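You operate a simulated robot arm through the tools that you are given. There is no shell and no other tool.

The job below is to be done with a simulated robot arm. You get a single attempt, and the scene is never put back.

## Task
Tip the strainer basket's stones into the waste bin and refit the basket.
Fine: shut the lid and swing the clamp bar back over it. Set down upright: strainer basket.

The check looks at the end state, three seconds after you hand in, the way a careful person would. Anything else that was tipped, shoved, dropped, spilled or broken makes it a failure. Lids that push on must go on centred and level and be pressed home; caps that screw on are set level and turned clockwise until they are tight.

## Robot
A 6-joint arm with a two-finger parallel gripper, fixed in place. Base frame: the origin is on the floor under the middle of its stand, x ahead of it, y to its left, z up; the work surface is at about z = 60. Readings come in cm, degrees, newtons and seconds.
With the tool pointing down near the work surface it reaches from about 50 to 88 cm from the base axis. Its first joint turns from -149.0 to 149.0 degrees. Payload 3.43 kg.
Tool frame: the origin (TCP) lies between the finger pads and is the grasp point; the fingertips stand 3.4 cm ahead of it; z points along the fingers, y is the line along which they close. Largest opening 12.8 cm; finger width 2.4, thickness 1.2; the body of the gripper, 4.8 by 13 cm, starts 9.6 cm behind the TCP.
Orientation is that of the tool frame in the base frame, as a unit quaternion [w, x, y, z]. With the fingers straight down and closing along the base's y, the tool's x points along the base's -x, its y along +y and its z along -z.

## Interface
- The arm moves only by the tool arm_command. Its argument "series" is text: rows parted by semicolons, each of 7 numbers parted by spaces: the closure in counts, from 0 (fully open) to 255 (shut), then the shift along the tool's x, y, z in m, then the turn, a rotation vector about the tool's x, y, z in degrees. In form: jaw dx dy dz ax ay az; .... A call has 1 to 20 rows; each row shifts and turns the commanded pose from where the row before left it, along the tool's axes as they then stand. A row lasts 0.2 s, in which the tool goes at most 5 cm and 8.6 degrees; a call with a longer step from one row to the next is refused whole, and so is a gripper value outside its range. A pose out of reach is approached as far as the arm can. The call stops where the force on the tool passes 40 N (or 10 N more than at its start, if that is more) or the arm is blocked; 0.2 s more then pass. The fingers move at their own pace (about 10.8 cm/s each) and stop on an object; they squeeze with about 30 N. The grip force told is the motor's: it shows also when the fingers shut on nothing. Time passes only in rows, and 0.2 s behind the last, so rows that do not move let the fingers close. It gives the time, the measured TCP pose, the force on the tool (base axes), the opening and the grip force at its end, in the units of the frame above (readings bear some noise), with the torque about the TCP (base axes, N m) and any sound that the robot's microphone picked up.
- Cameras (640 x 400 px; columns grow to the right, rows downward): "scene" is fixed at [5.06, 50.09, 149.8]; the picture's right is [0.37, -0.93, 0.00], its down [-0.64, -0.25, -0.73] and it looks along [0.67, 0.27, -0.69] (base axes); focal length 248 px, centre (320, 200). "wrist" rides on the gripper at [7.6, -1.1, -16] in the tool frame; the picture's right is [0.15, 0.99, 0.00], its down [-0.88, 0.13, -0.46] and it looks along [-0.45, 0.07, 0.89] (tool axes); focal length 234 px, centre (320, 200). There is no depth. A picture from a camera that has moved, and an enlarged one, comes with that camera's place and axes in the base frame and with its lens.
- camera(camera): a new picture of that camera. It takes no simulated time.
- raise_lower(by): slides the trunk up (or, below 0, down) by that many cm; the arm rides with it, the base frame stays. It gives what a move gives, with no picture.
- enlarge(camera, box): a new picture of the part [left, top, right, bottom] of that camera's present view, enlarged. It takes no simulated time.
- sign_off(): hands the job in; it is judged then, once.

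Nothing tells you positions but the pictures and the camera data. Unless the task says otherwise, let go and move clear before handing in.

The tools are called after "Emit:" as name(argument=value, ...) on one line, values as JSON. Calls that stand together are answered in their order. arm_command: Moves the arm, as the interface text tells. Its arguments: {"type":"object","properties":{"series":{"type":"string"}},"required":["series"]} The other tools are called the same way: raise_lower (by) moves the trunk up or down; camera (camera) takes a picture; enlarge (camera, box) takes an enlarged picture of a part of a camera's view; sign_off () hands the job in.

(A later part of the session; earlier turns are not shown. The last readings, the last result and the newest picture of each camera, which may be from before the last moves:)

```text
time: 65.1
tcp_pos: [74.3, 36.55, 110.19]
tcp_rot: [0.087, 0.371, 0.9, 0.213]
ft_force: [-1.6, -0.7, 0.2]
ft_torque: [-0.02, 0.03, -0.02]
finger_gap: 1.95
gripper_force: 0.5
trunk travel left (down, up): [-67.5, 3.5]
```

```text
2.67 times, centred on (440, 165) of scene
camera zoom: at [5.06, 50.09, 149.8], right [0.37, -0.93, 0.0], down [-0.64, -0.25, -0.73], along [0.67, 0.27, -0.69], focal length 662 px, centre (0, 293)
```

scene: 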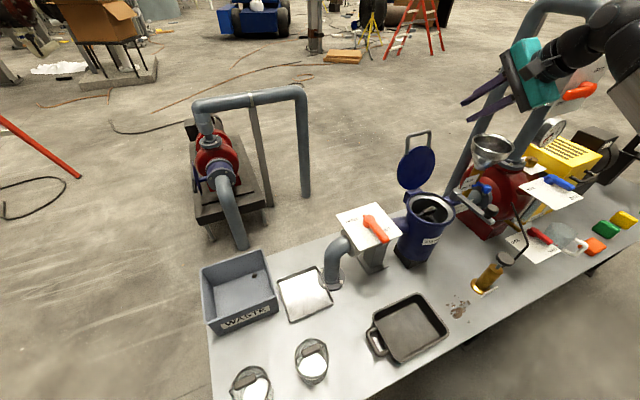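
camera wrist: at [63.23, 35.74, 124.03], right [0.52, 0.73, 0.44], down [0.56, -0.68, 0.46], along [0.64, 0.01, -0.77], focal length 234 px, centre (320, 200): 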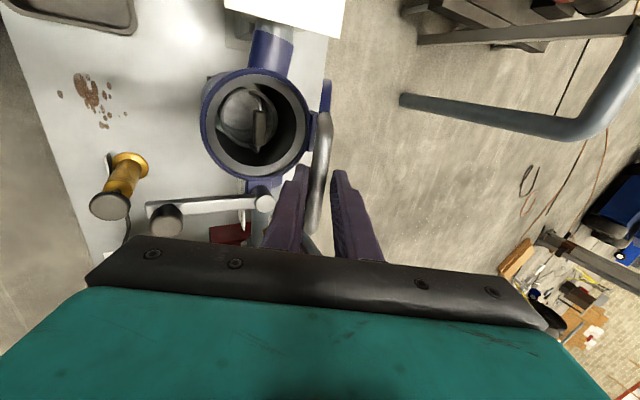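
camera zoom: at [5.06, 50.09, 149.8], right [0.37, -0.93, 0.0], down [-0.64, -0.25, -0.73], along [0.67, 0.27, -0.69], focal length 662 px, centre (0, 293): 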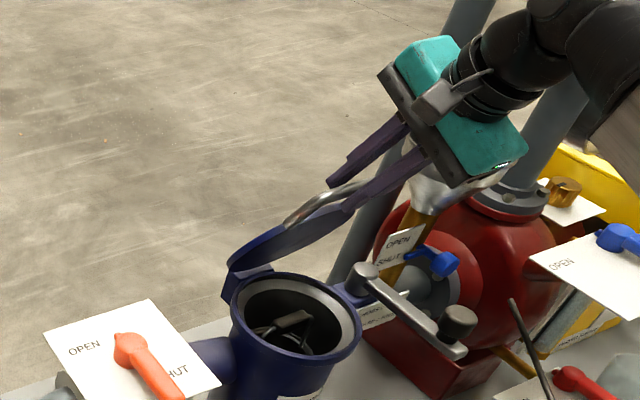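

The lid is at about 65° and still caged with low force. Continuing down.

Emit:
arm_command(series="218 0 -0.0143 0.0003 2 0 0; 218 0 -0.0142 0.0019 2 0 0; 218 0 -0.0143 0.0035 1 0 0; 218 0 -0.0139 0.0048 1 0 0; 218 0 -0.0139 0.006 0 0 0; 218 0 -0.0134 0.007 0 0 0; 218 0 0 0 0 0 0")

Emit:
camera(camera="wrist")

Emit:
enlarge(camera="scene", box=[380, 90, 500, 240])

```text
time: 66.7
tcp_pos: [69.33, 31.52, 104.87]
tcp_rot: [0.068, 0.375, 0.91, 0.165]
ft_force: [-1.7, -2.1, -0.6]
ft_torque: [-0.02, 0.08, 0.04]
finger_gap: 2.0
gripper_force: 1.2
trunk travel left (down, up): [-67.5, 3.5]
```

```text
taken
camera wrist: at [59.4, 31.99, 119.34], right [0.55, 0.76, 0.35], down [0.6, -0.65, 0.47], along [0.58, -0.05, -0.81], focal length 234 px, centre (320, 200)
```

wrist: 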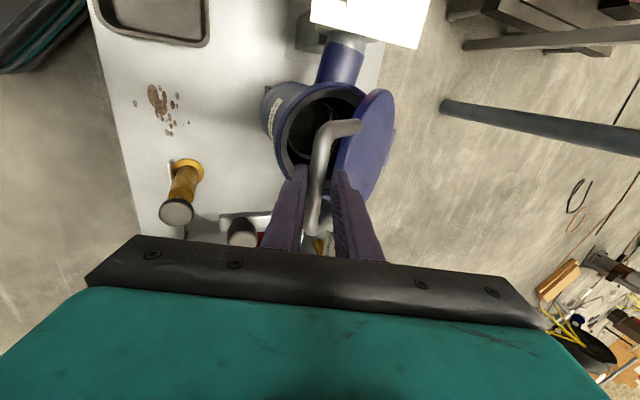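

```text
2.67 times, centred on (440, 165) of scene
camera zoom: at [5.06, 50.09, 149.8], right [0.37, -0.93, 0.0], down [-0.64, -0.25, -0.73], along [0.67, 0.27, -0.69], focal length 662 px, centre (0, 293)
```

zoom: 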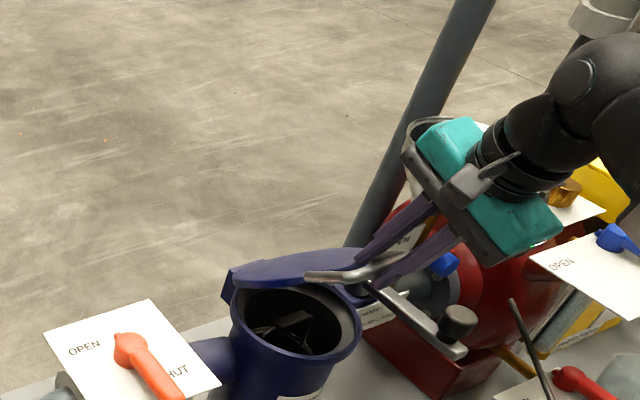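

The lid is at about 40° and tracking well. I'll lower it further.

Emit:
arm_command(series="218 0 -0.0129 0.0079 0 0 0; 218 0 -0.0123 0.0088 0 0 0; 218 0 -0.0117 0.0096 0 0 0; 218 0 -0.011 0.0104 0 0 0; 218 0 -0.0102 0.0111 0 0 0; 218 0 0 0 0 0 0")

Emit:
camera(camera="wrist")

Emit:
enlarge(camera="scene", box=[380, 110, 500, 250])

```text
time: 68.1
tcp_pos: [66.86, 28.82, 98.29]
tcp_rot: [0.067, 0.375, 0.909, 0.165]
ft_force: [-2.9, -2.0, -1.8]
ft_torque: [-0.06, -0.01, 0.0]
finger_gap: 2.08
gripper_force: 1.9
trunk travel left (down, up): [-67.5, 3.5]
```

```text
taken
camera wrist: at [56.77, 29.35, 112.86], right [0.55, 0.76, 0.35], down [0.6, -0.65, 0.47], along [0.58, -0.05, -0.81], focal length 234 px, centre (320, 200)
```

wrist: 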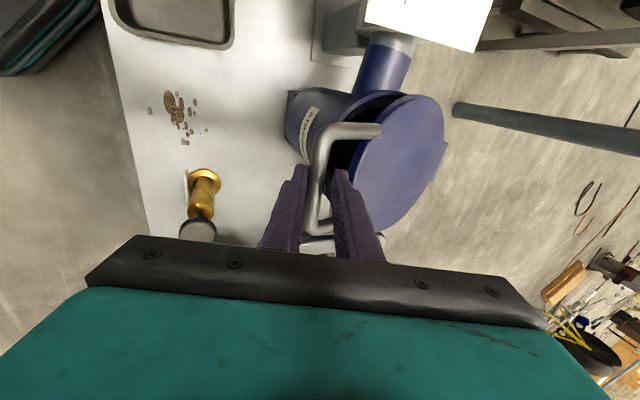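

```text
2.86 times, centred on (440, 180) of scene
camera zoom: at [5.06, 50.09, 149.8], right [0.37, -0.93, 0.0], down [-0.64, -0.25, -0.73], along [0.67, 0.27, -0.69], focal length 710 px, centre (-23, 257)
```

zoom: 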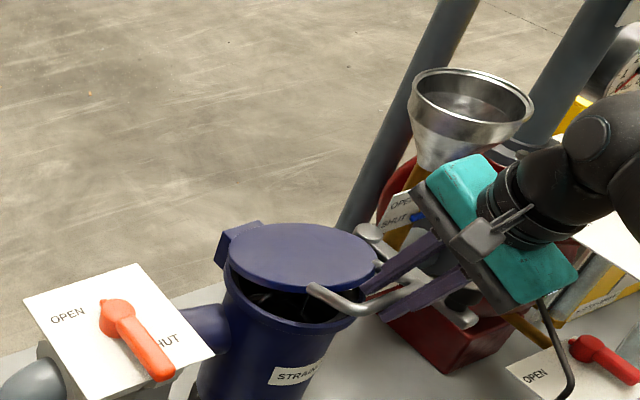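

The lid is at about 20° with the jaws slightly wedged. I'll check the upper finger's clearance from the lid edge.

Emit:
enlarge(camera="wrist", box=[260, 100, 420, 260])

Emit:
enlarge(camera="scene", box=[420, 170, 500, 240])

```text
2.50 times, centred on (340, 180) of wrist
camera zoom: at [56.77, 29.35, 112.86], right [0.55, 0.76, 0.35], down [0.6, -0.65, 0.47], along [0.58, -0.05, -0.81], focal length 585 px, centre (270, 250)
```

zoom: 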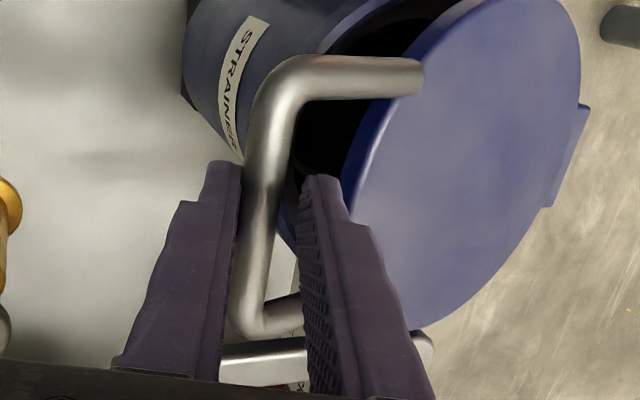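

```text
5.71 times, centred on (460, 205) of scene
camera zoom: at [5.06, 50.09, 149.8], right [0.37, -0.93, 0.0], down [-0.64, -0.25, -0.73], along [0.67, 0.27, -0.69], focal length 1419 px, centre (-480, 171)
```

zoom: 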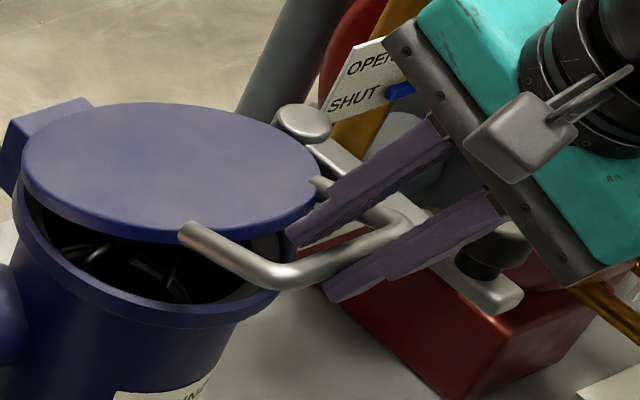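

The bar rests on the lower finger and the upper finger isn't jammed. I'll go on with the jaws a touch wider and the tool steepening, down to about 8–9°.

Emit:
arm_command(series="213 0 -0.0083 0.0118 3 0 0; 212 0 -0.0068 0.0128 3 0 0; 212 0 -0.0055 0.0137 2 0 0; 212 0 0 0 0 0 0")

Emit:
enlarge(camera="wrist", box=[260, 100, 420, 260])

Emit:
enlarge(camera="scene", box=[400, 150, 500, 240])

```text
time: 69.1
tcp_pos: [66.37, 28.3, 94.06]
tcp_rot: [0.041, 0.379, 0.919, 0.102]
ft_force: [-3.1, -3.0, -2.5]
ft_torque: [-0.11, 0.01, 0.06]
finger_gap: 2.36
gripper_force: 2.4
trunk travel left (down, up): [-67.5, 3.5]
```

```text
2.50 times, centred on (340, 180) of wrist
camera zoom: at [57.72, 30.27, 109.32], right [0.58, 0.79, 0.22], down [0.64, -0.6, 0.47], along [0.5, -0.13, -0.86], focal length 585 px, centre (270, 250)
```

zoom: 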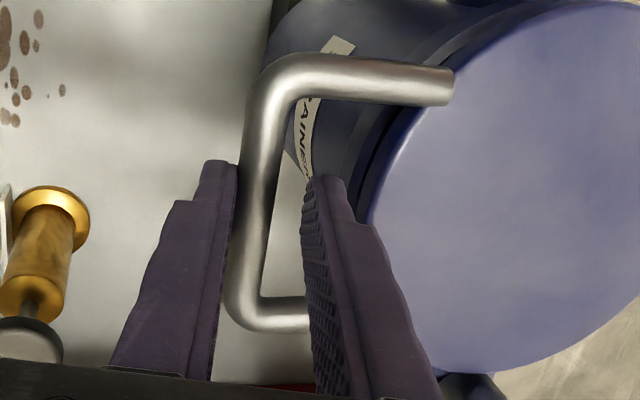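

```text
4.44 times, centred on (450, 195) of scene
camera zoom: at [5.06, 50.09, 149.8], right [0.37, -0.93, 0.0], down [-0.64, -0.25, -0.73], along [0.67, 0.27, -0.69], focal length 1104 px, centre (-258, 222)
```

zoom: 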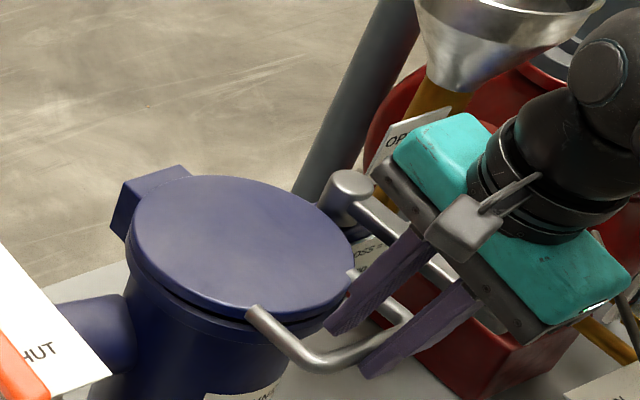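

The lid is nearly down. I'll lower the last degrees onto the seat, then ease the jaws open.

Emit:
arm_command(series="212 0 -0.0048 0.0143 0 0 0; 212 0 -0.003 0.012 0 0 0; 212 0 0 0 0 0 0; 208 0 0 0 0 0 0; 200 0 0 0 0 0 0; 195 0 0 0 0 0 0; 195 0 0 0 0 0 0")

Emit:
enlarge(camera="wrist", box=[260, 100, 420, 260])

Emit:
enlarge(camera="scene", box=[400, 150, 500, 240])

```text
time: 70.7
tcp_pos: [66.14, 28.19, 91.23]
tcp_rot: [0.041, 0.379, 0.919, 0.102]
ft_force: [0.5, 0.2, -0.1]
ft_torque: [0.04, -0.02, -0.01]
finger_gap: 3.02
gripper_force: 0.0
trunk travel left (down, up): [-67.5, 3.5]
```

```text
2.50 times, centred on (340, 180) of wrist
camera zoom: at [57.51, 30.14, 106.6], right [0.58, 0.79, 0.22], down [0.64, -0.6, 0.47], along [0.5, -0.13, -0.86], focal length 585 px, centre (270, 250)
```

zoom: 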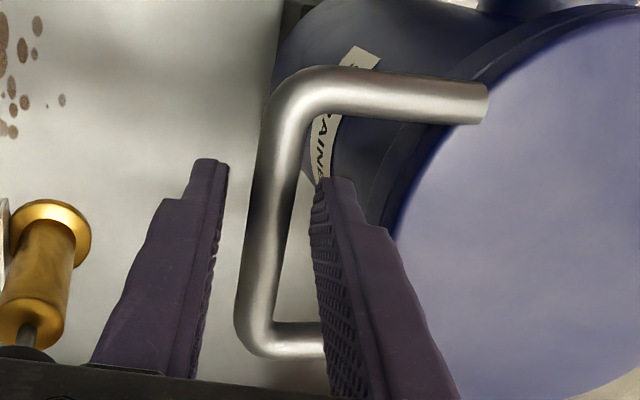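

```text
4.44 times, centred on (450, 195) of scene
camera zoom: at [5.06, 50.09, 149.8], right [0.37, -0.93, 0.0], down [-0.64, -0.25, -0.73], along [0.67, 0.27, -0.69], focal length 1104 px, centre (-258, 222)
```

zoom: 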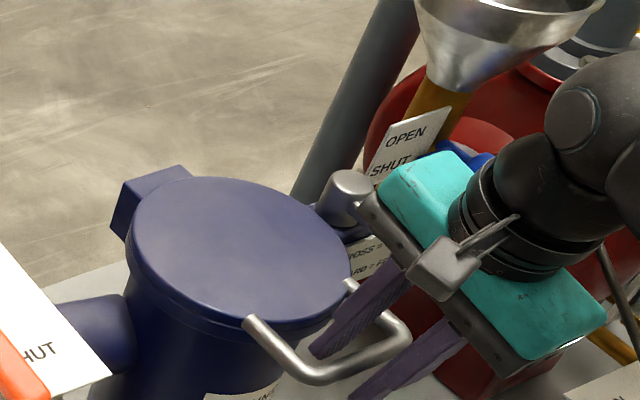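

The lid has dropped shut and the fingers are free of the bar. I'll withdraw along the tool axis and inspect.

Emit:
arm_command(series="195 0 0 -0.01 0 0 0; 195 0 0 -0.02 0 0 0; 195 0 0 -0.03 0 0 0; 195 0 0 -0.035 0 0 0; 195 0 0 -0.035 0 0 0; 195 0 0 -0.035 0 0 0; 195 0 0 -0.03 4 0 0; 195 0 0 -0.03 4 0 0; 195 0 0 0 4 0 0; 195 0 0 0 0 0 0")

Emit:
camera(camera="wrist")

Emit:
enlarge(camera="scene", box=[390, 150, 500, 250])

Emit:
enlarge(camera="wrist", box=[210, 40, 450, 220])

```text
time: 72.9
tcp_pos: [62.79, 24.76, 113.15]
tcp_rot: [0.001, 0.381, 0.924, 0.005]
ft_force: [-0.6, 0.0, -0.2]
ft_torque: [-0.04, 0.0, -0.05]
finger_gap: 3.03
gripper_force: 0.0
trunk travel left (down, up): [-67.5, 3.5]
```

```text
taken
camera wrist: at [56.53, 29.12, 129.19], right [0.59, 0.8, 0.01], down [0.71, -0.53, 0.46], along [0.37, -0.26, -0.89], focal length 234 px, centre (320, 200)
```

wrist: 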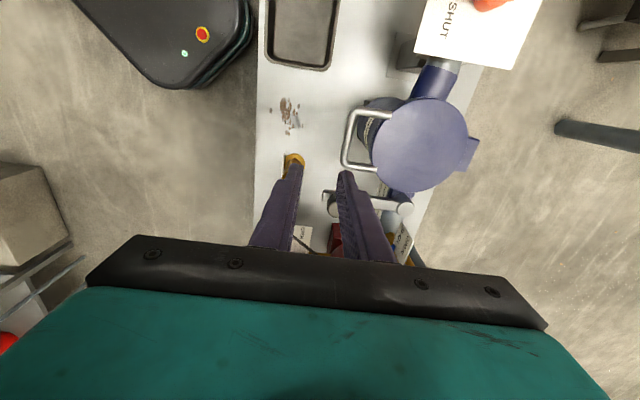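

```text
4.00 times, centred on (445, 200) of scene
camera zoom: at [5.06, 50.09, 149.8], right [0.37, -0.93, 0.0], down [-0.64, -0.25, -0.73], along [0.67, 0.27, -0.69], focal length 993 px, centre (-180, 200)
```

zoom: 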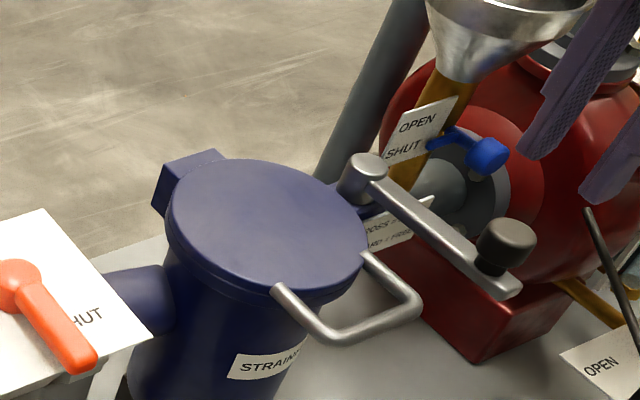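

```text
2.22 times, centred on (330, 130) of wrist
camera zoom: at [56.53, 29.12, 129.19], right [0.59, 0.8, 0.01], down [0.71, -0.53, 0.46], along [0.37, -0.26, -0.89], focal length 520 px, centre (298, 356)
```

zoom: 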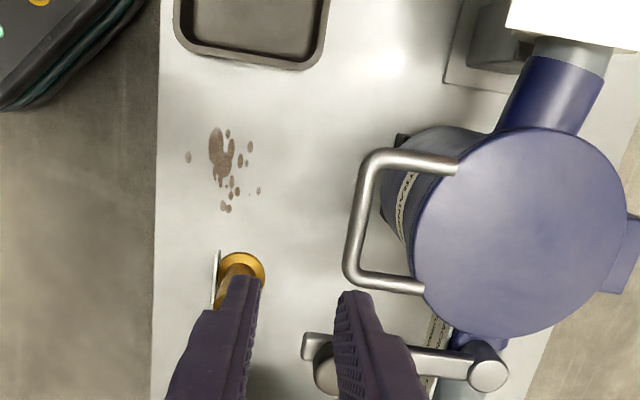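

The lid is shut and level. Before swinging the clamp I'll read the label below the pivot and look closely at the bar and knob.

Emit:
enlarge(camera="scene", box=[440, 190, 510, 230])

Emit:
enlarge(camera="wrist", box=[300, 80, 480, 230])

```text
9.14 times, centred on (475, 210) of scene
camera zoom: at [5.06, 50.09, 149.8], right [0.37, -0.93, 0.0], down [-0.64, -0.25, -0.73], along [0.67, 0.27, -0.69], focal length 2271 px, centre (-1097, 109)
```

zoom: 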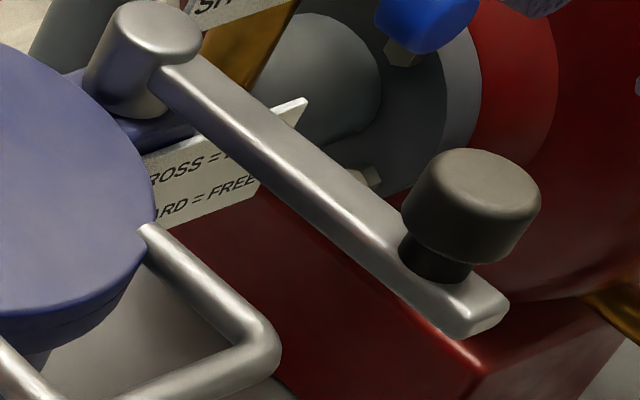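

```text
2.67 times, centred on (390, 155) of wrist
camera zoom: at [56.53, 29.12, 129.19], right [0.59, 0.8, 0.01], down [0.71, -0.53, 0.46], along [0.37, -0.26, -0.89], focal length 624 px, centre (133, 320)
```

zoom: 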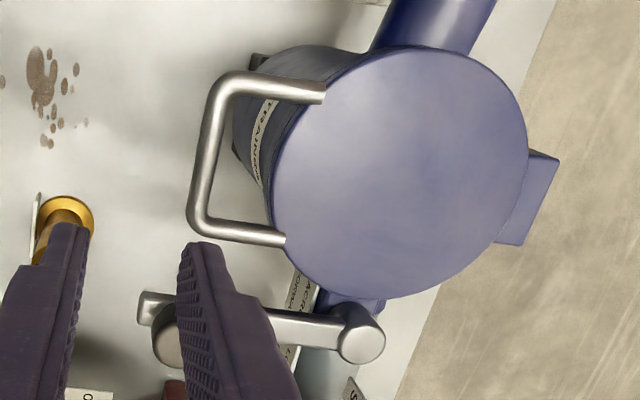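

The label reads "ACROSS = L… / …ARD = FREE", so the bar must end up across the lid. I'll yaw the tool so the camera faces outward and the jaws close perpendicular to the bar, then hover to locate the knob.

Emit:
arm_command(series="120 0 0 -0.01 0 0 7.75; 120 0 0 -0.01 0 0 7.75; 120 0 0 0 0 0 7.75; 120 0 0 0 0 0 7.75; 120 0 0 0 0 0 7.75; 120 0 0 0 0 0 7.75; 120 0 0 0 0 0 7.75; 120 0 0 0 0 0 7.75; 120 0 0 0 0 0 7.75; 120 0 0 0 0 0 7.75; 120 0 0 0 0 0 7.75; 120 0 0 0 0 0 7.75; 120 -0.008 0.031 0 0 0 0; 120 -0.008 0.031 0 0 0 0; 120 -0.008 0.031 0 0 0 0; 120 0 0 0 0 0 0")

Emit:
camera(camera="wrist")

Emit:
camera(camera="scene")

```text
time: 76.3
tcp_pos: [67.23, 16.24, 115.09]
tcp_rot: [-0.003, 0.933, 0.361, 0.005]
ft_force: [0.1, 0.4, 0.0]
ft_torque: [-0.02, -0.02, 0.01]
finger_gap: 6.75
gripper_force: 0.0
trunk travel left (down, up): [-67.5, 3.5]
```

```text
taken
camera wrist: at [72.04, 21.92, 131.2], right [0.77, -0.63, 0.0], down [-0.57, -0.69, 0.45], along [-0.28, -0.34, -0.9], focal length 234 px, centre (320, 200)
```

wrist: 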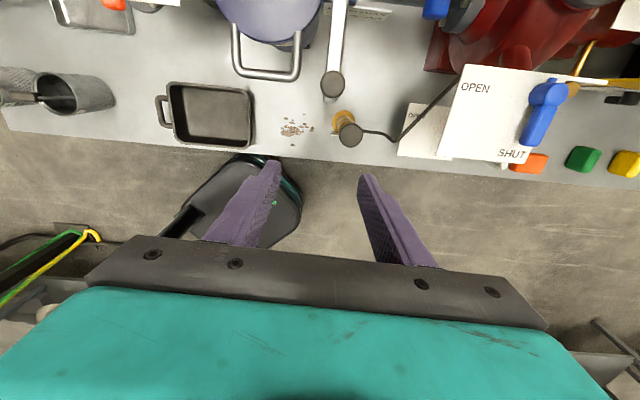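

```text
taken
```

scene: 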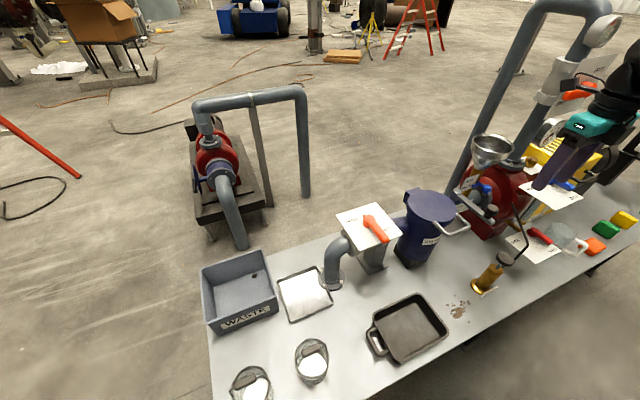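

The knob is visible, with an oiler-type object with a cap and a bent rod nearby that I must avoid. I'll zoom in on both.

Emit:
enlarge(camera="wrist", box=[220, 0, 480, 170])

Emit:
enlarge(camera="scene", box=[430, 170, 570, 300])

```text
2.35 times, centred on (350, 85) of wrist
camera zoom: at [72.04, 21.92, 131.2], right [0.77, -0.63, 0.0], down [-0.57, -0.69, 0.45], along [-0.28, -0.34, -0.9], focal length 551 px, centre (249, 471)
```

zoom: 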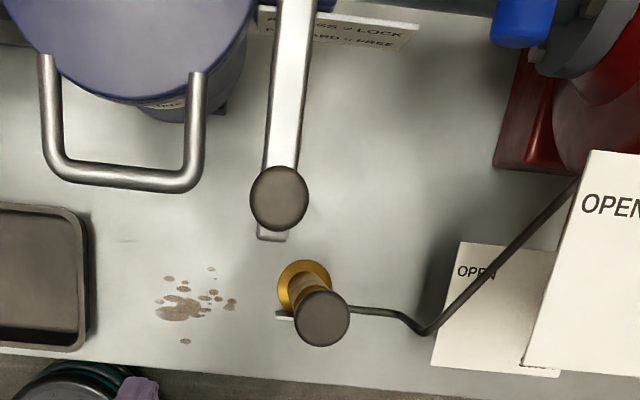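

```text
3.08 times, centred on (500, 235) of scene
camera zoom: at [5.06, 50.09, 149.8], right [0.37, -0.93, 0.0], down [-0.64, -0.25, -0.73], along [0.67, 0.27, -0.69], focal length 764 px, centre (-234, 92)
```

zoom: 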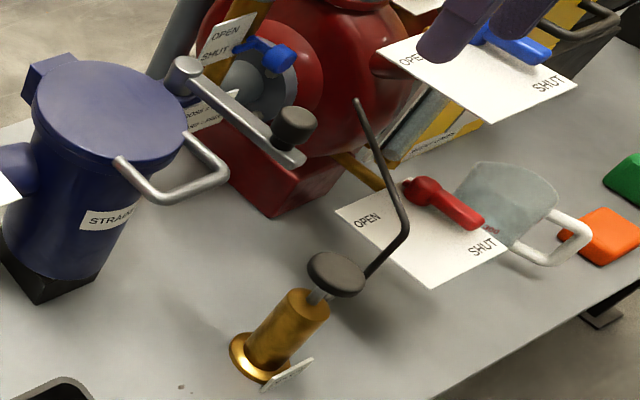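

The label says "ACROSS = LOCK, FORWARD = FREE". The knob is at about (73.2, 20.7) with its top near z = 96. I'll move over it and descend partway, jaws a bit wider than the knob.

Emit:
arm_command(series="135 0.025 0.003 0 0 0 0; 135 0.025 0.003 0 0 0 0; 135 0.024 0.002 0 0 0 0; 135 0 0 0.03 0 0 0; 135 0 0 0.04 0 0 0; 135 0 0 0.03 0 0 0; 135 0 0 0.02 0 0 0; 135 0 0 0 0 0 0")

Emit:
enlarge(camera="wrist", box=[200, 60, 440, 250])

Emit:
enlarge(camera="scene", box=[430, 120, 570, 260])

```text
time: 78.1
tcp_pos: [73.32, 20.69, 103.11]
tcp_rot: [-0.004, 0.933, 0.36, 0.005]
ft_force: [0.7, -0.3, -0.2]
ft_torque: [0.0, 0.0, 0.03]
finger_gap: 6.02
gripper_force: 0.0
trunk travel left (down, up): [-67.5, 3.5]
```

```text
2.11 times, centred on (320, 155) of wrist
camera zoom: at [78.09, 26.39, 119.19], right [0.77, -0.63, 0.0], down [-0.57, -0.69, 0.45], along [-0.28, -0.34, -0.9], focal length 493 px, centre (320, 295)
```

zoom: 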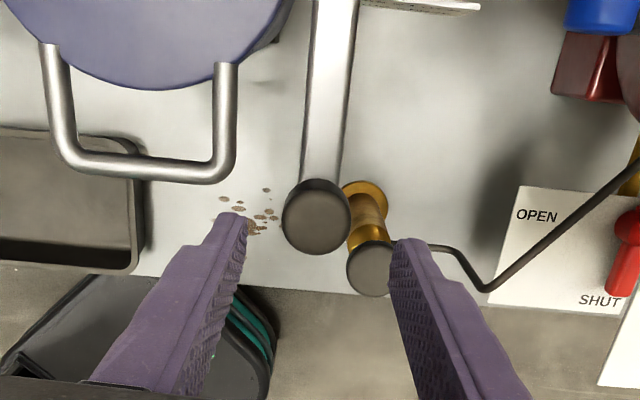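

```text
2.86 times, centred on (500, 190) of scene
camera zoom: at [5.06, 50.09, 149.8], right [0.37, -0.93, 0.0], down [-0.64, -0.25, -0.73], along [0.67, 0.27, -0.69], focal length 710 px, centre (-194, 229)
```

zoom: 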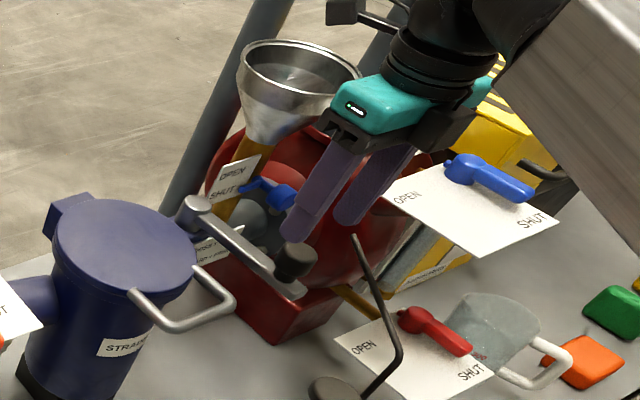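

The knob is centred under the jaws. I'll descend to z ≈ 95 and close on it.

Emit:
arm_command(series="135 0 0 0.03 0 0 0; 135 0 0 0.025 0 0 0; 135 0 0 0.015 0 0 0; 135 0 0 0.01 0 0 0; 135 0 0 0 0 0 0; 170 0 0 0 0 0 0; 200 0 0 0 0 0 0; 225 0 0 0 0 0 0; 225 0 0 0 0 0 0")

Emit:
enlarge(camera="wrist", box=[200, 60, 440, 250])

Emit:
enlarge(camera="scene", box=[430, 130, 550, 250])

```text
time: 80.1
tcp_pos: [73.32, 20.98, 95.21]
tcp_rot: [-0.004, 0.933, 0.36, 0.004]
ft_force: [-7.3, 5.5, -3.7]
ft_torque: [0.25, -0.06, 0.0]
finger_gap: 3.32
gripper_force: 44.6
trunk travel left (down, up): [-67.5, 3.5]
```

```text
2.11 times, centred on (320, 155) of wrist
camera zoom: at [78.12, 26.63, 111.27], right [0.77, -0.63, 0.0], down [-0.57, -0.69, 0.45], along [-0.28, -0.34, -0.9], focal length 493 px, centre (320, 295)
```

zoom: 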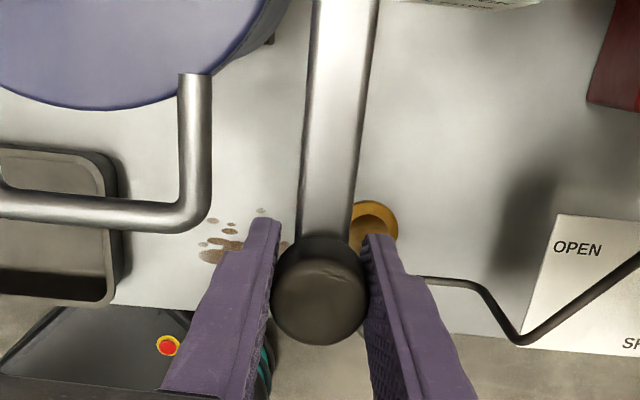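

```text
3.33 times, centred on (490, 190) of scene
camera zoom: at [5.06, 50.09, 149.8], right [0.37, -0.93, 0.0], down [-0.64, -0.25, -0.73], along [0.67, 0.27, -0.69], focal length 828 px, centre (-247, 233)
```

zoom: 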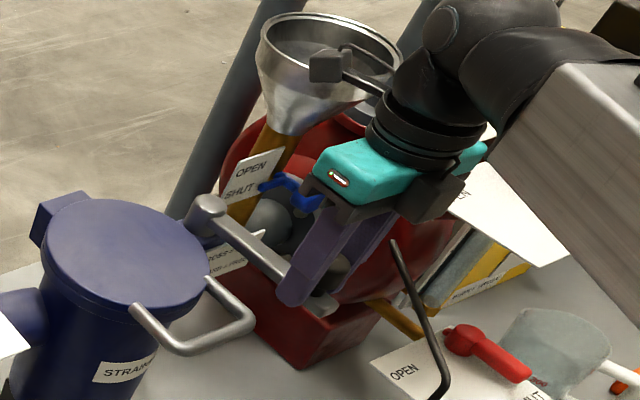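

I have the knob, and the bar points at about 225.7° from its pivot near (82, 29.9), radius ≈ 12.4 cm. I'll loosen to a snug cage and swing it clockwise along its arc, with the tool yawing along.

Emit:
arm_command(series="186 0 0 0 0 0 0; 186 0 0 0 0 0 0; 186 -0.0001 -0.0065 0 0 0 3; 186 -0.0001 -0.013 0 0 0 6; 186 -0.0001 -0.013 0 0 0 6; 186 0 0 0 0 0 0")

Emit:
enlarge(camera="wrist", box=[200, 60, 440, 250])

Emit:
enlarge(camera="scene", box=[410, 130, 530, 250])

```text
time: 81.5
tcp_pos: [71.31, 23.45, 95.17]
tcp_rot: [-0.003, 0.972, 0.234, 0.005]
ft_force: [0.9, -0.3, -0.6]
ft_torque: [0.0, 0.0, 0.0]
finger_gap: 3.51
gripper_force: 0.7
trunk travel left (down, up): [-67.5, 3.5]
```

```text
2.11 times, centred on (320, 155) of wrist
camera zoom: at [77.55, 27.62, 111.33], right [0.58, -0.81, 0.0], down [-0.73, -0.52, 0.45], along [-0.37, -0.26, -0.89], focal length 493 px, centre (320, 295)
```

zoom: 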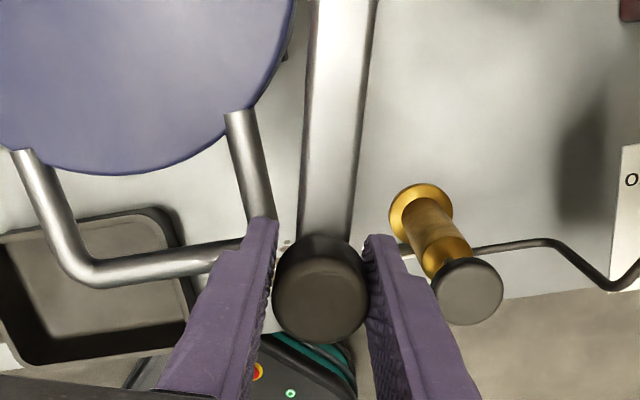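

```text
3.33 times, centred on (470, 190) of scene
camera zoom: at [5.06, 50.09, 149.8], right [0.37, -0.93, 0.0], down [-0.64, -0.25, -0.73], along [0.67, 0.27, -0.69], focal length 828 px, centre (-180, 233)
```

zoom: 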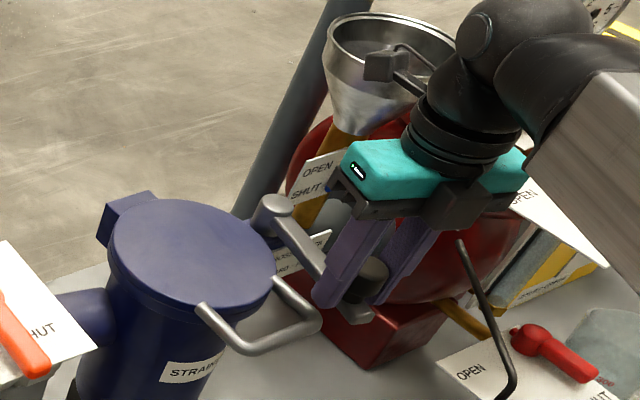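

The bar swings freely with negligible force. Continuing along the arc.

Emit:
arm_command(series="186 -0.0001 -0.013 0 0 0 6; 186 -0.0001 -0.013 0 0 0 6; 186 -0.0001 -0.013 0 0 0 6; 186 -0.0001 -0.013 0 0 0 6; 186 0 0 0 0 0 0")

Emit:
enlarge(camera="wrist", box=[200, 60, 440, 250])

Emit:
enlarge(camera="scene", box=[400, 130, 520, 250])

```text
time: 82.7
tcp_pos: [71.65, 22.0, 95.31]
tcp_rot: [-0.008, 0.975, 0.221, 0.004]
ft_force: [0.7, 0.0, -1.1]
ft_torque: [0.01, 0.03, -0.02]
finger_gap: 3.48
gripper_force: 0.0
out of reach, approached as far as the arm can: row 1, 2, 3, 4
trunk travel left (down, up): [-67.5, 3.5]
```

```text
2.11 times, centred on (320, 155) of wrist
camera zoom: at [78.07, 25.96, 111.29], right [0.56, -0.83, -0.01], down [-0.74, -0.5, 0.44], along [-0.37, -0.24, -0.9], focal length 493 px, centre (320, 295)
```

zoom: 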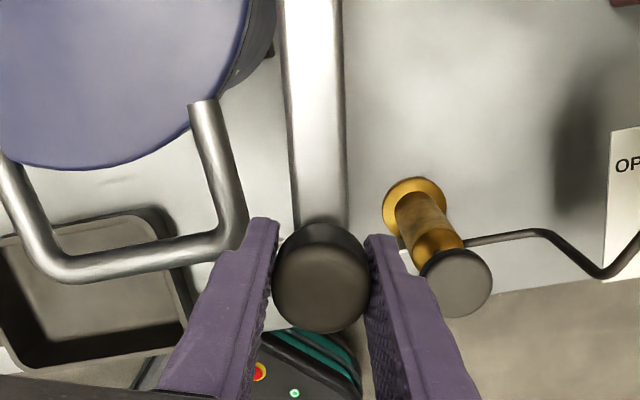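

```text
3.33 times, centred on (460, 190) of scene
camera zoom: at [5.06, 50.09, 149.8], right [0.37, -0.93, 0.0], down [-0.64, -0.25, -0.73], along [0.67, 0.27, -0.69], focal length 828 px, centre (-147, 233)
```

zoom: 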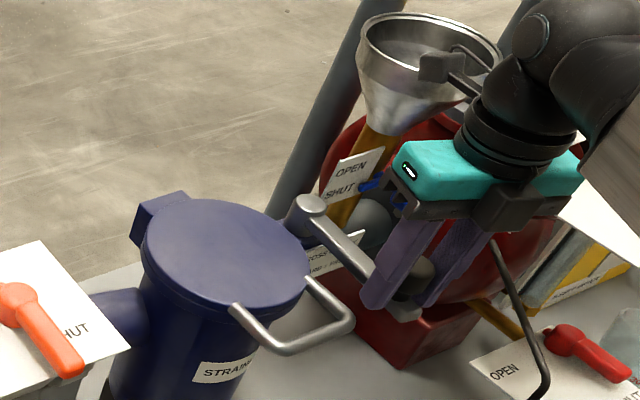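

The wrist ran into a yaw limit, so the arm stopped following and drifted slightly back with the knob still caged. I'll send a null row to see whether the commanded pose is still the unreachable one.

Emit:
arm_command(series="186 0 0 0 0 0 0")

```text
time: 83.1
tcp_pos: [71.66, 22.08, 95.23]
tcp_rot: [-0.008, 0.975, 0.22, 0.003]
ft_force: [-0.3, 0.3, 0.1]
ft_torque: [0.01, -0.02, 0.03]
finger_gap: 3.46
gripper_force: 0.1
trunk travel left (down, up): [-67.5, 3.5]
```

The null row isn't flagged, so I'll test with a small 2° yaw back.

Emit:
arm_command(series="186 0 0 0 0 0 -2; 186 0 0 0 0 0 0")

```text
time: 83.7
tcp_pos: [71.7, 22.04, 95.3]
tcp_rot: [-0.009, 0.971, 0.239, 0.003]
ft_force: [-0.5, 0.4, 0.2]
ft_torque: [-0.05, 0.02, 0.03]
finger_gap: 3.48
gripper_force: 0.1
trunk travel left (down, up): [-67.5, 3.5]
```

The commanded pose does follow the arm, so I can plan from here. I'll yaw back to about 45°, recentre, raise 1.1 cm so the fingertips clear the bar top, and grip the knob firmly so I can swing it at constant yaw.

Emit:
arm_command(series="180 0.005 0 0 0 0 -5.8; 180 0 0 0 0 0 -5.8; 180 0 0 0 0 0 -5.7; 180 0 0 -0.011 0 0 0; 180 0 0 0 0 0 0; 220 0 0 0 0 0 0; 255 0 0 0 0 0 0; 255 0 0 0 0 0 0")

Emit:
enlarge(camera="wrist", box=[200, 60, 440, 250])

Emit:
enlarge(camera="scene", box=[420, 150, 520, 240])

```text
time: 85.5
tcp_pos: [72.15, 22.31, 96.29]
tcp_rot: [-0.008, 0.925, 0.381, 0.004]
ft_force: [-1.7, -0.4, -1.8]
ft_torque: [-0.12, 0.21, 0.14]
finger_gap: 3.31
gripper_force: 45.0
trunk travel left (down, up): [-67.5, 3.5]
```

```text
2.11 times, centred on (320, 155) of wrist
camera zoom: at [76.74, 28.05, 112.39], right [0.8, -0.6, -0.01], down [-0.53, -0.72, 0.44], along [-0.27, -0.35, -0.9], focal length 493 px, centre (320, 295)
```

zoom: 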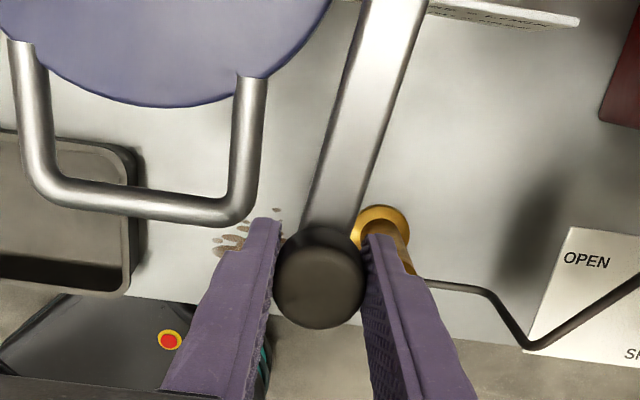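

```text
4.44 times, centred on (470, 195) of scene
camera zoom: at [5.06, 50.09, 149.8], right [0.37, -0.93, 0.0], down [-0.64, -0.25, -0.73], along [0.67, 0.27, -0.69], focal length 1104 px, centre (-347, 222)
```

zoom: 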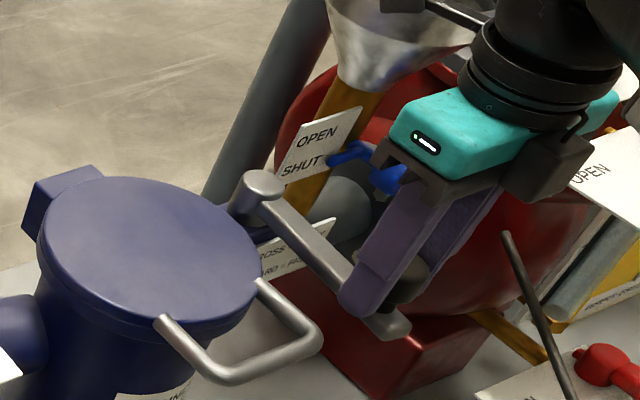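

The knob is firmly gripped with the fingertips above the bar. I'll swing it along the arc at constant yaw.

Emit:
arm_command(series="255 0.0026 -0.0135 0 0 0 0; 255 0.004 -0.0131 0 0 0 0; 255 0.0055 -0.0126 0 0 0 0; 255 0.0068 -0.0119 0 0 0 0; 255 0 0 0 0 0 0")

Emit:
enlarge(camera="wrist", box=[200, 60, 440, 250])

Emit:
enlarge(camera="scene", box=[400, 150, 500, 240])

```text
time: 86.7
tcp_pos: [69.94, 27.32, 96.4]
tcp_rot: [-0.007, 0.924, 0.382, 0.004]
ft_force: [2.6, -4.1, -3.9]
ft_torque: [-0.21, -0.01, -0.5]
finger_gap: 3.32
gripper_force: 45.4
trunk travel left (down, up): [-67.5, 3.5]
```

```text
2.11 times, centred on (320, 155) of wrist
camera zoom: at [74.52, 33.03, 112.51], right [0.8, -0.6, -0.01], down [-0.53, -0.72, 0.44], along [-0.27, -0.35, -0.9], focal length 493 px, centre (320, 295)
```

zoom: 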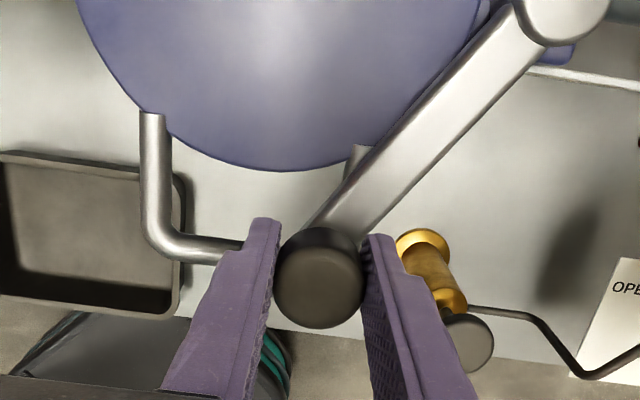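

```text
4.44 times, centred on (450, 195) of scene
camera zoom: at [5.06, 50.09, 149.8], right [0.37, -0.93, 0.0], down [-0.64, -0.25, -0.73], along [0.67, 0.27, -0.69], focal length 1104 px, centre (-258, 222)
```

zoom: 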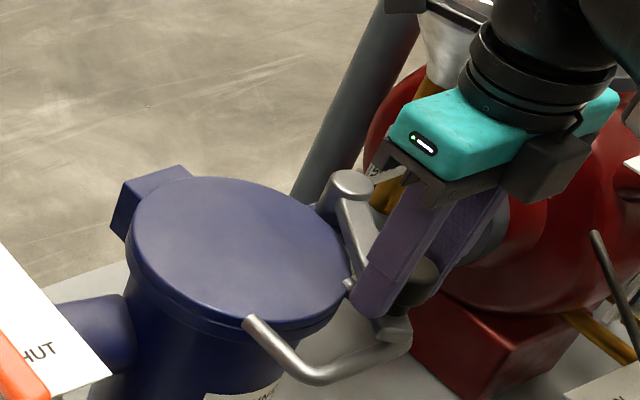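

The bar is passing over the handle leg with little resistance. Continuing.

Emit:
arm_command(series="255 0.0081 -0.0111 0 0 0 0; 255 0.0093 -0.0101 0 0 0 0; 255 0.0103 -0.0091 0 0 0 0; 255 0.0112 -0.0079 0 0 0 0; 255 0 0 0 0 0 0")

Emit:
enlarge(camera="wrist", box=[200, 60, 440, 250])

Emit:
enlarge(camera="scene", box=[400, 150, 500, 240])

```text
time: 87.9
tcp_pos: [69.98, 32.8, 96.46]
tcp_rot: [-0.008, 0.924, 0.382, 0.006]
ft_force: [4.2, -2.7, -0.3]
ft_torque: [-0.24, 0.35, -0.08]
finger_gap: 3.3
gripper_force: 44.5
trunk travel left (down, up): [-67.5, 3.5]
```

```text
2.11 times, centred on (320, 155) of wrist
camera zoom: at [74.52, 38.49, 112.6], right [0.8, -0.6, -0.01], down [-0.53, -0.72, 0.44], along [-0.27, -0.35, -0.9], focal length 493 px, centre (320, 295)
```

zoom: 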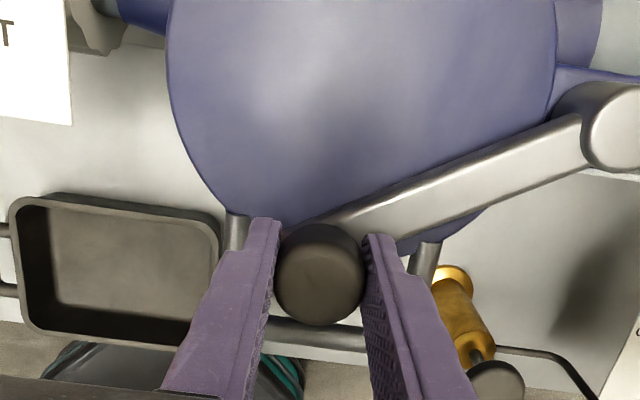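

```text
4.44 times, centred on (450, 195) of scene
camera zoom: at [5.06, 50.09, 149.8], right [0.37, -0.93, 0.0], down [-0.64, -0.25, -0.73], along [0.67, 0.27, -0.69], focal length 1104 px, centre (-258, 222)
```

zoom: 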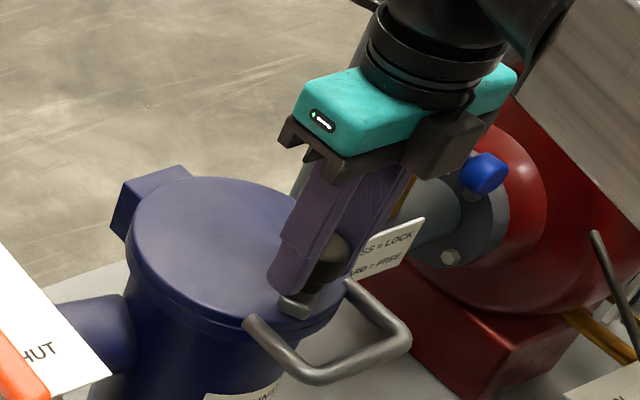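

The bar is now coming across the lid at about 166°, and it needs to reach about 135°. I'll continue and check before the final bit.

Emit:
arm_command(series="255 0.012 -0.0066 0 0 0 0; 255 0.0127 -0.0052 0 0 0 0; 255 0.0132 -0.0038 0 0 0 0; 255 0.0135 -0.0023 0 0 0 0; 255 0 0 0 0 0 0")

Emit:
camera(camera="wrist")

Emit:
enlarge(camera="scene", box=[390, 150, 490, 240])

```text
time: 89.1
tcp_pos: [72.41, 37.62, 96.75]
tcp_rot: [-0.008, 0.925, 0.381, 0.004]
ft_force: [1.0, -5.9, -7.4]
ft_torque: [-0.47, 0.35, -0.49]
finger_gap: 3.32
gripper_force: 44.9
trunk travel left (down, up): [-67.5, 3.5]
```

```text
taken
camera wrist: at [77.0, 43.34, 112.64], right [0.8, -0.6, -0.01], down [-0.53, -0.72, 0.44], along [-0.27, -0.35, -0.9], focal length 234 px, centre (320, 200)
```

wrist: 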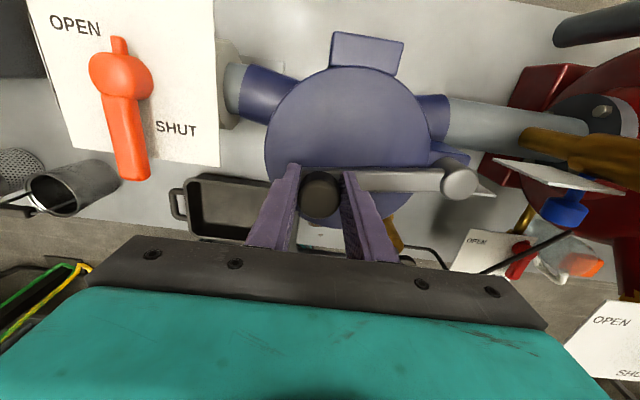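

```text
4.44 times, centred on (440, 195) of scene
camera zoom: at [5.06, 50.09, 149.8], right [0.37, -0.93, 0.0], down [-0.64, -0.25, -0.73], along [0.67, 0.27, -0.69], focal length 1104 px, centre (-213, 222)
```

zoom: 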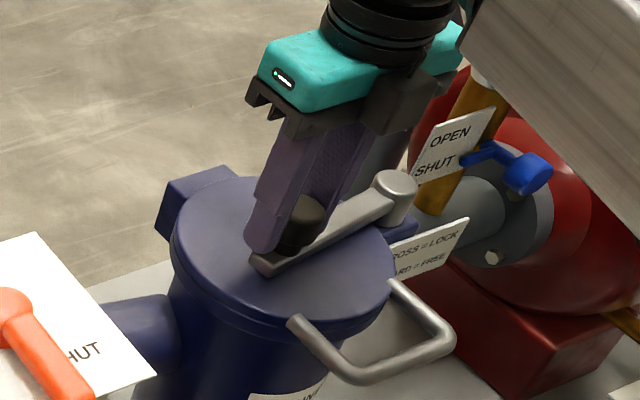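

The bar lies nearly across at about 141°. I'll do the last step to about 135° and look.

Emit:
arm_command(series="255 0.0129 -0.001 0 0 0 0; 255 0 0 0 0 0 0; 255 0 0 0 0 0 0")

Emit:
camera(camera="wrist")

Emit:
enlarge(camera="scene", box=[390, 150, 490, 240])

```text
time: 89.9
tcp_pos: [73.39, 38.62, 96.57]
tcp_rot: [-0.008, 0.924, 0.381, 0.004]
ft_force: [1.4, -1.4, -11.5]
ft_torque: [-0.17, 0.14, -0.12]
finger_gap: 3.33
gripper_force: 44.6
trunk travel left (down, up): [-67.5, 3.5]
```

```text
taken
camera wrist: at [77.89, 44.4, 112.67], right [0.8, -0.6, -0.01], down [-0.53, -0.72, 0.44], along [-0.27, -0.35, -0.9], focal length 234 px, centre (320, 200)
```

wrist: 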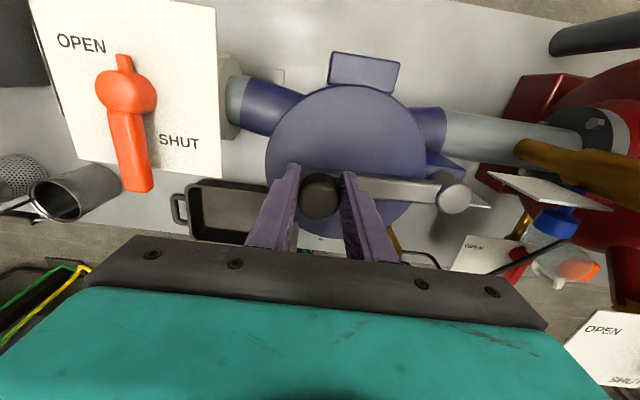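

```text
4.44 times, centred on (440, 195) of scene
camera zoom: at [5.06, 50.09, 149.8], right [0.37, -0.93, 0.0], down [-0.64, -0.25, -0.73], along [0.67, 0.27, -0.69], focal length 1104 px, centre (-213, 222)
```

zoom: 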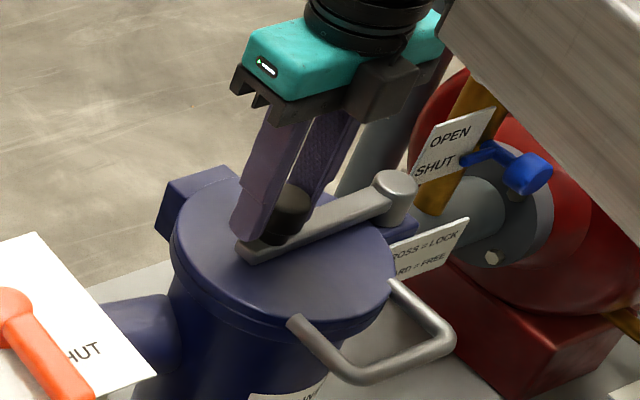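

The bar is across at about 134–135°. I'll nudge about 0.5 cm more to centre it and see whether there's a stop.

Emit:
arm_command(series="255 0.005 0.0002 0.001 0 0 0; 255 0 0 0 0 0 0; 255 0 0 0 0 0 0")

Emit:
enlarge(camera="scene", box=[390, 150, 490, 240])

```text
time: 90.7
tcp_pos: [73.61, 38.98, 96.59]
tcp_rot: [-0.008, 0.925, 0.381, 0.005]
ft_force: [-0.9, -0.8, -2.1]
ft_torque: [-0.53, 0.69, -0.3]
finger_gap: 3.35
gripper_force: 45.4
trunk travel left (down, up): [-67.5, 3.5]
```

```text
4.44 times, centred on (440, 195) of scene
camera zoom: at [5.06, 50.09, 149.8], right [0.37, -0.93, 0.0], down [-0.64, -0.25, -0.73], along [0.67, 0.27, -0.69], focal length 1104 px, centre (-213, 222)
```

zoom: 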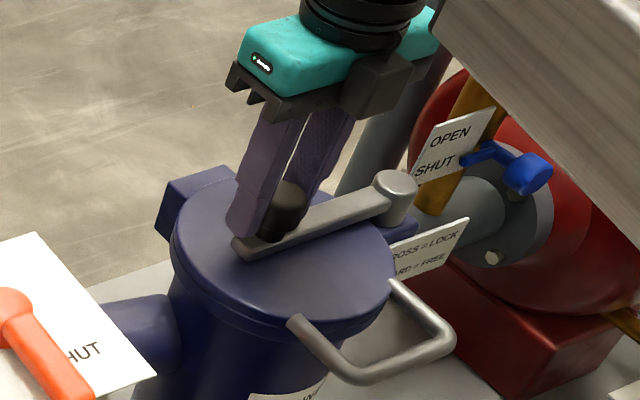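

The bar now lies across the lid's middle. I'll release the knob and retreat straight up.

Emit:
arm_command(series="220 0 0 0 0 0 0; 180 0 0 0 0 0 0; 145 0 0 0 0 0 0; 135 0 0 0 0 0 0; 135 0 0 0 0 0 0; 135 0 0 -0.02 0 0 0; 135 0 0 -0.035 0 0 0; 135 0 0 -0.035 0 0 0; 135 0 0 -0.035 0 0 0; 135 0 0 -0.035 0 0 0; 135 0 0 -0.03 0 0 0; 135 0 0 0 0 0 0")

Emit:
camera(camera="wrist")

Emit:
enlarge(camera="scene", box=[380, 140, 500, 260])

```text
time: 93.3
tcp_pos: [73.4, 38.49, 115.67]
tcp_rot: [-0.008, 0.925, 0.381, 0.006]
ft_force: [0.1, -0.3, 0.4]
ft_torque: [0.01, -0.03, -0.02]
finger_gap: 6.02
gripper_force: 0.0
trunk travel left (down, up): [-67.5, 3.5]
```

```text
taken
camera wrist: at [78.0, 44.3, 131.67], right [0.8, -0.6, -0.01], down [-0.53, -0.72, 0.44], along [-0.27, -0.35, -0.9], focal length 234 px, centre (320, 200)
```

wrist: 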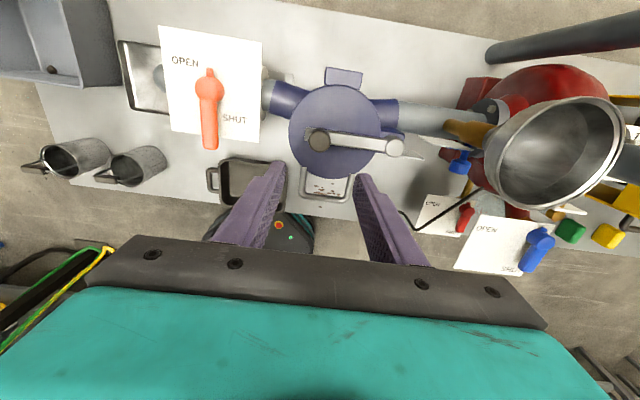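

```text
3.33 times, centred on (440, 200) of scene
camera zoom: at [5.06, 50.09, 149.8], right [0.37, -0.93, 0.0], down [-0.64, -0.25, -0.73], along [0.67, 0.27, -0.69], focal length 828 px, centre (-80, 200)
```

zoom: 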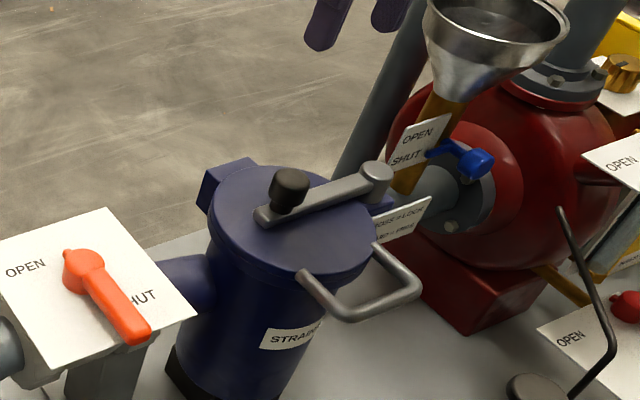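

The clamp bar is across the lid. I'll zoom in from above to verify it's centred and that nothing else was disturbed.

Emit:
enlarge(camera="wrist", box=[260, 50, 430, 210])

Emit:
enlarge(camera="wrist", box=[380, 60, 640, 260])

Emit:
camera(camera="scene")

```text
2.50 times, centred on (345, 130) of wrist
camera zoom: at [78.0, 44.3, 131.67], right [0.8, -0.6, -0.01], down [-0.53, -0.72, 0.44], along [-0.27, -0.35, -0.9], focal length 585 px, centre (258, 375)
```

zoom: 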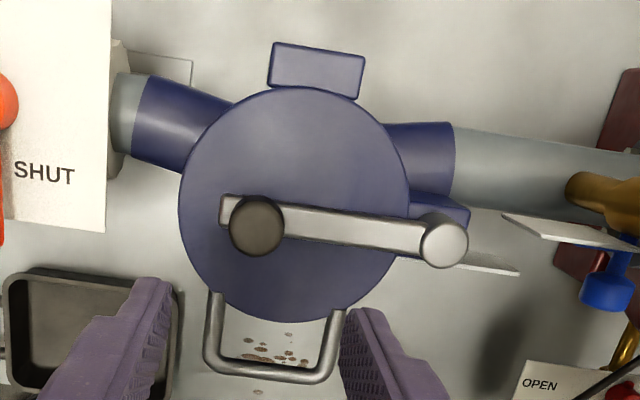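

```text
2.00 times, centred on (510, 160) of wrist
camera zoom: at [78.0, 44.3, 131.67], right [0.8, -0.6, -0.01], down [-0.53, -0.72, 0.44], along [-0.27, -0.35, -0.9], focal length 468 px, centre (-60, 280)
```

zoom: 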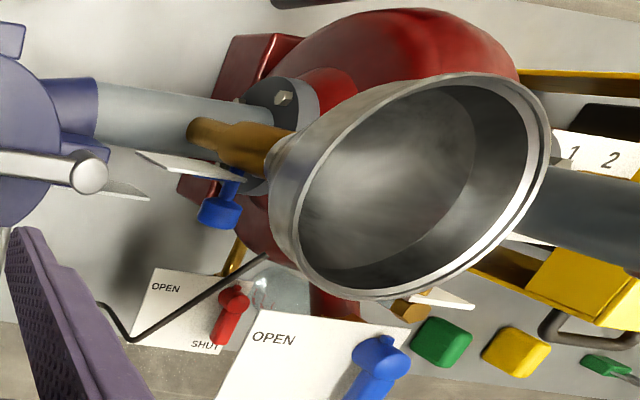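

```text
taken
```

scene: 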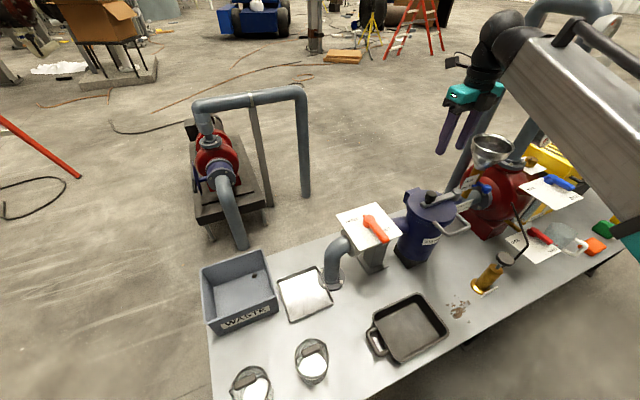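

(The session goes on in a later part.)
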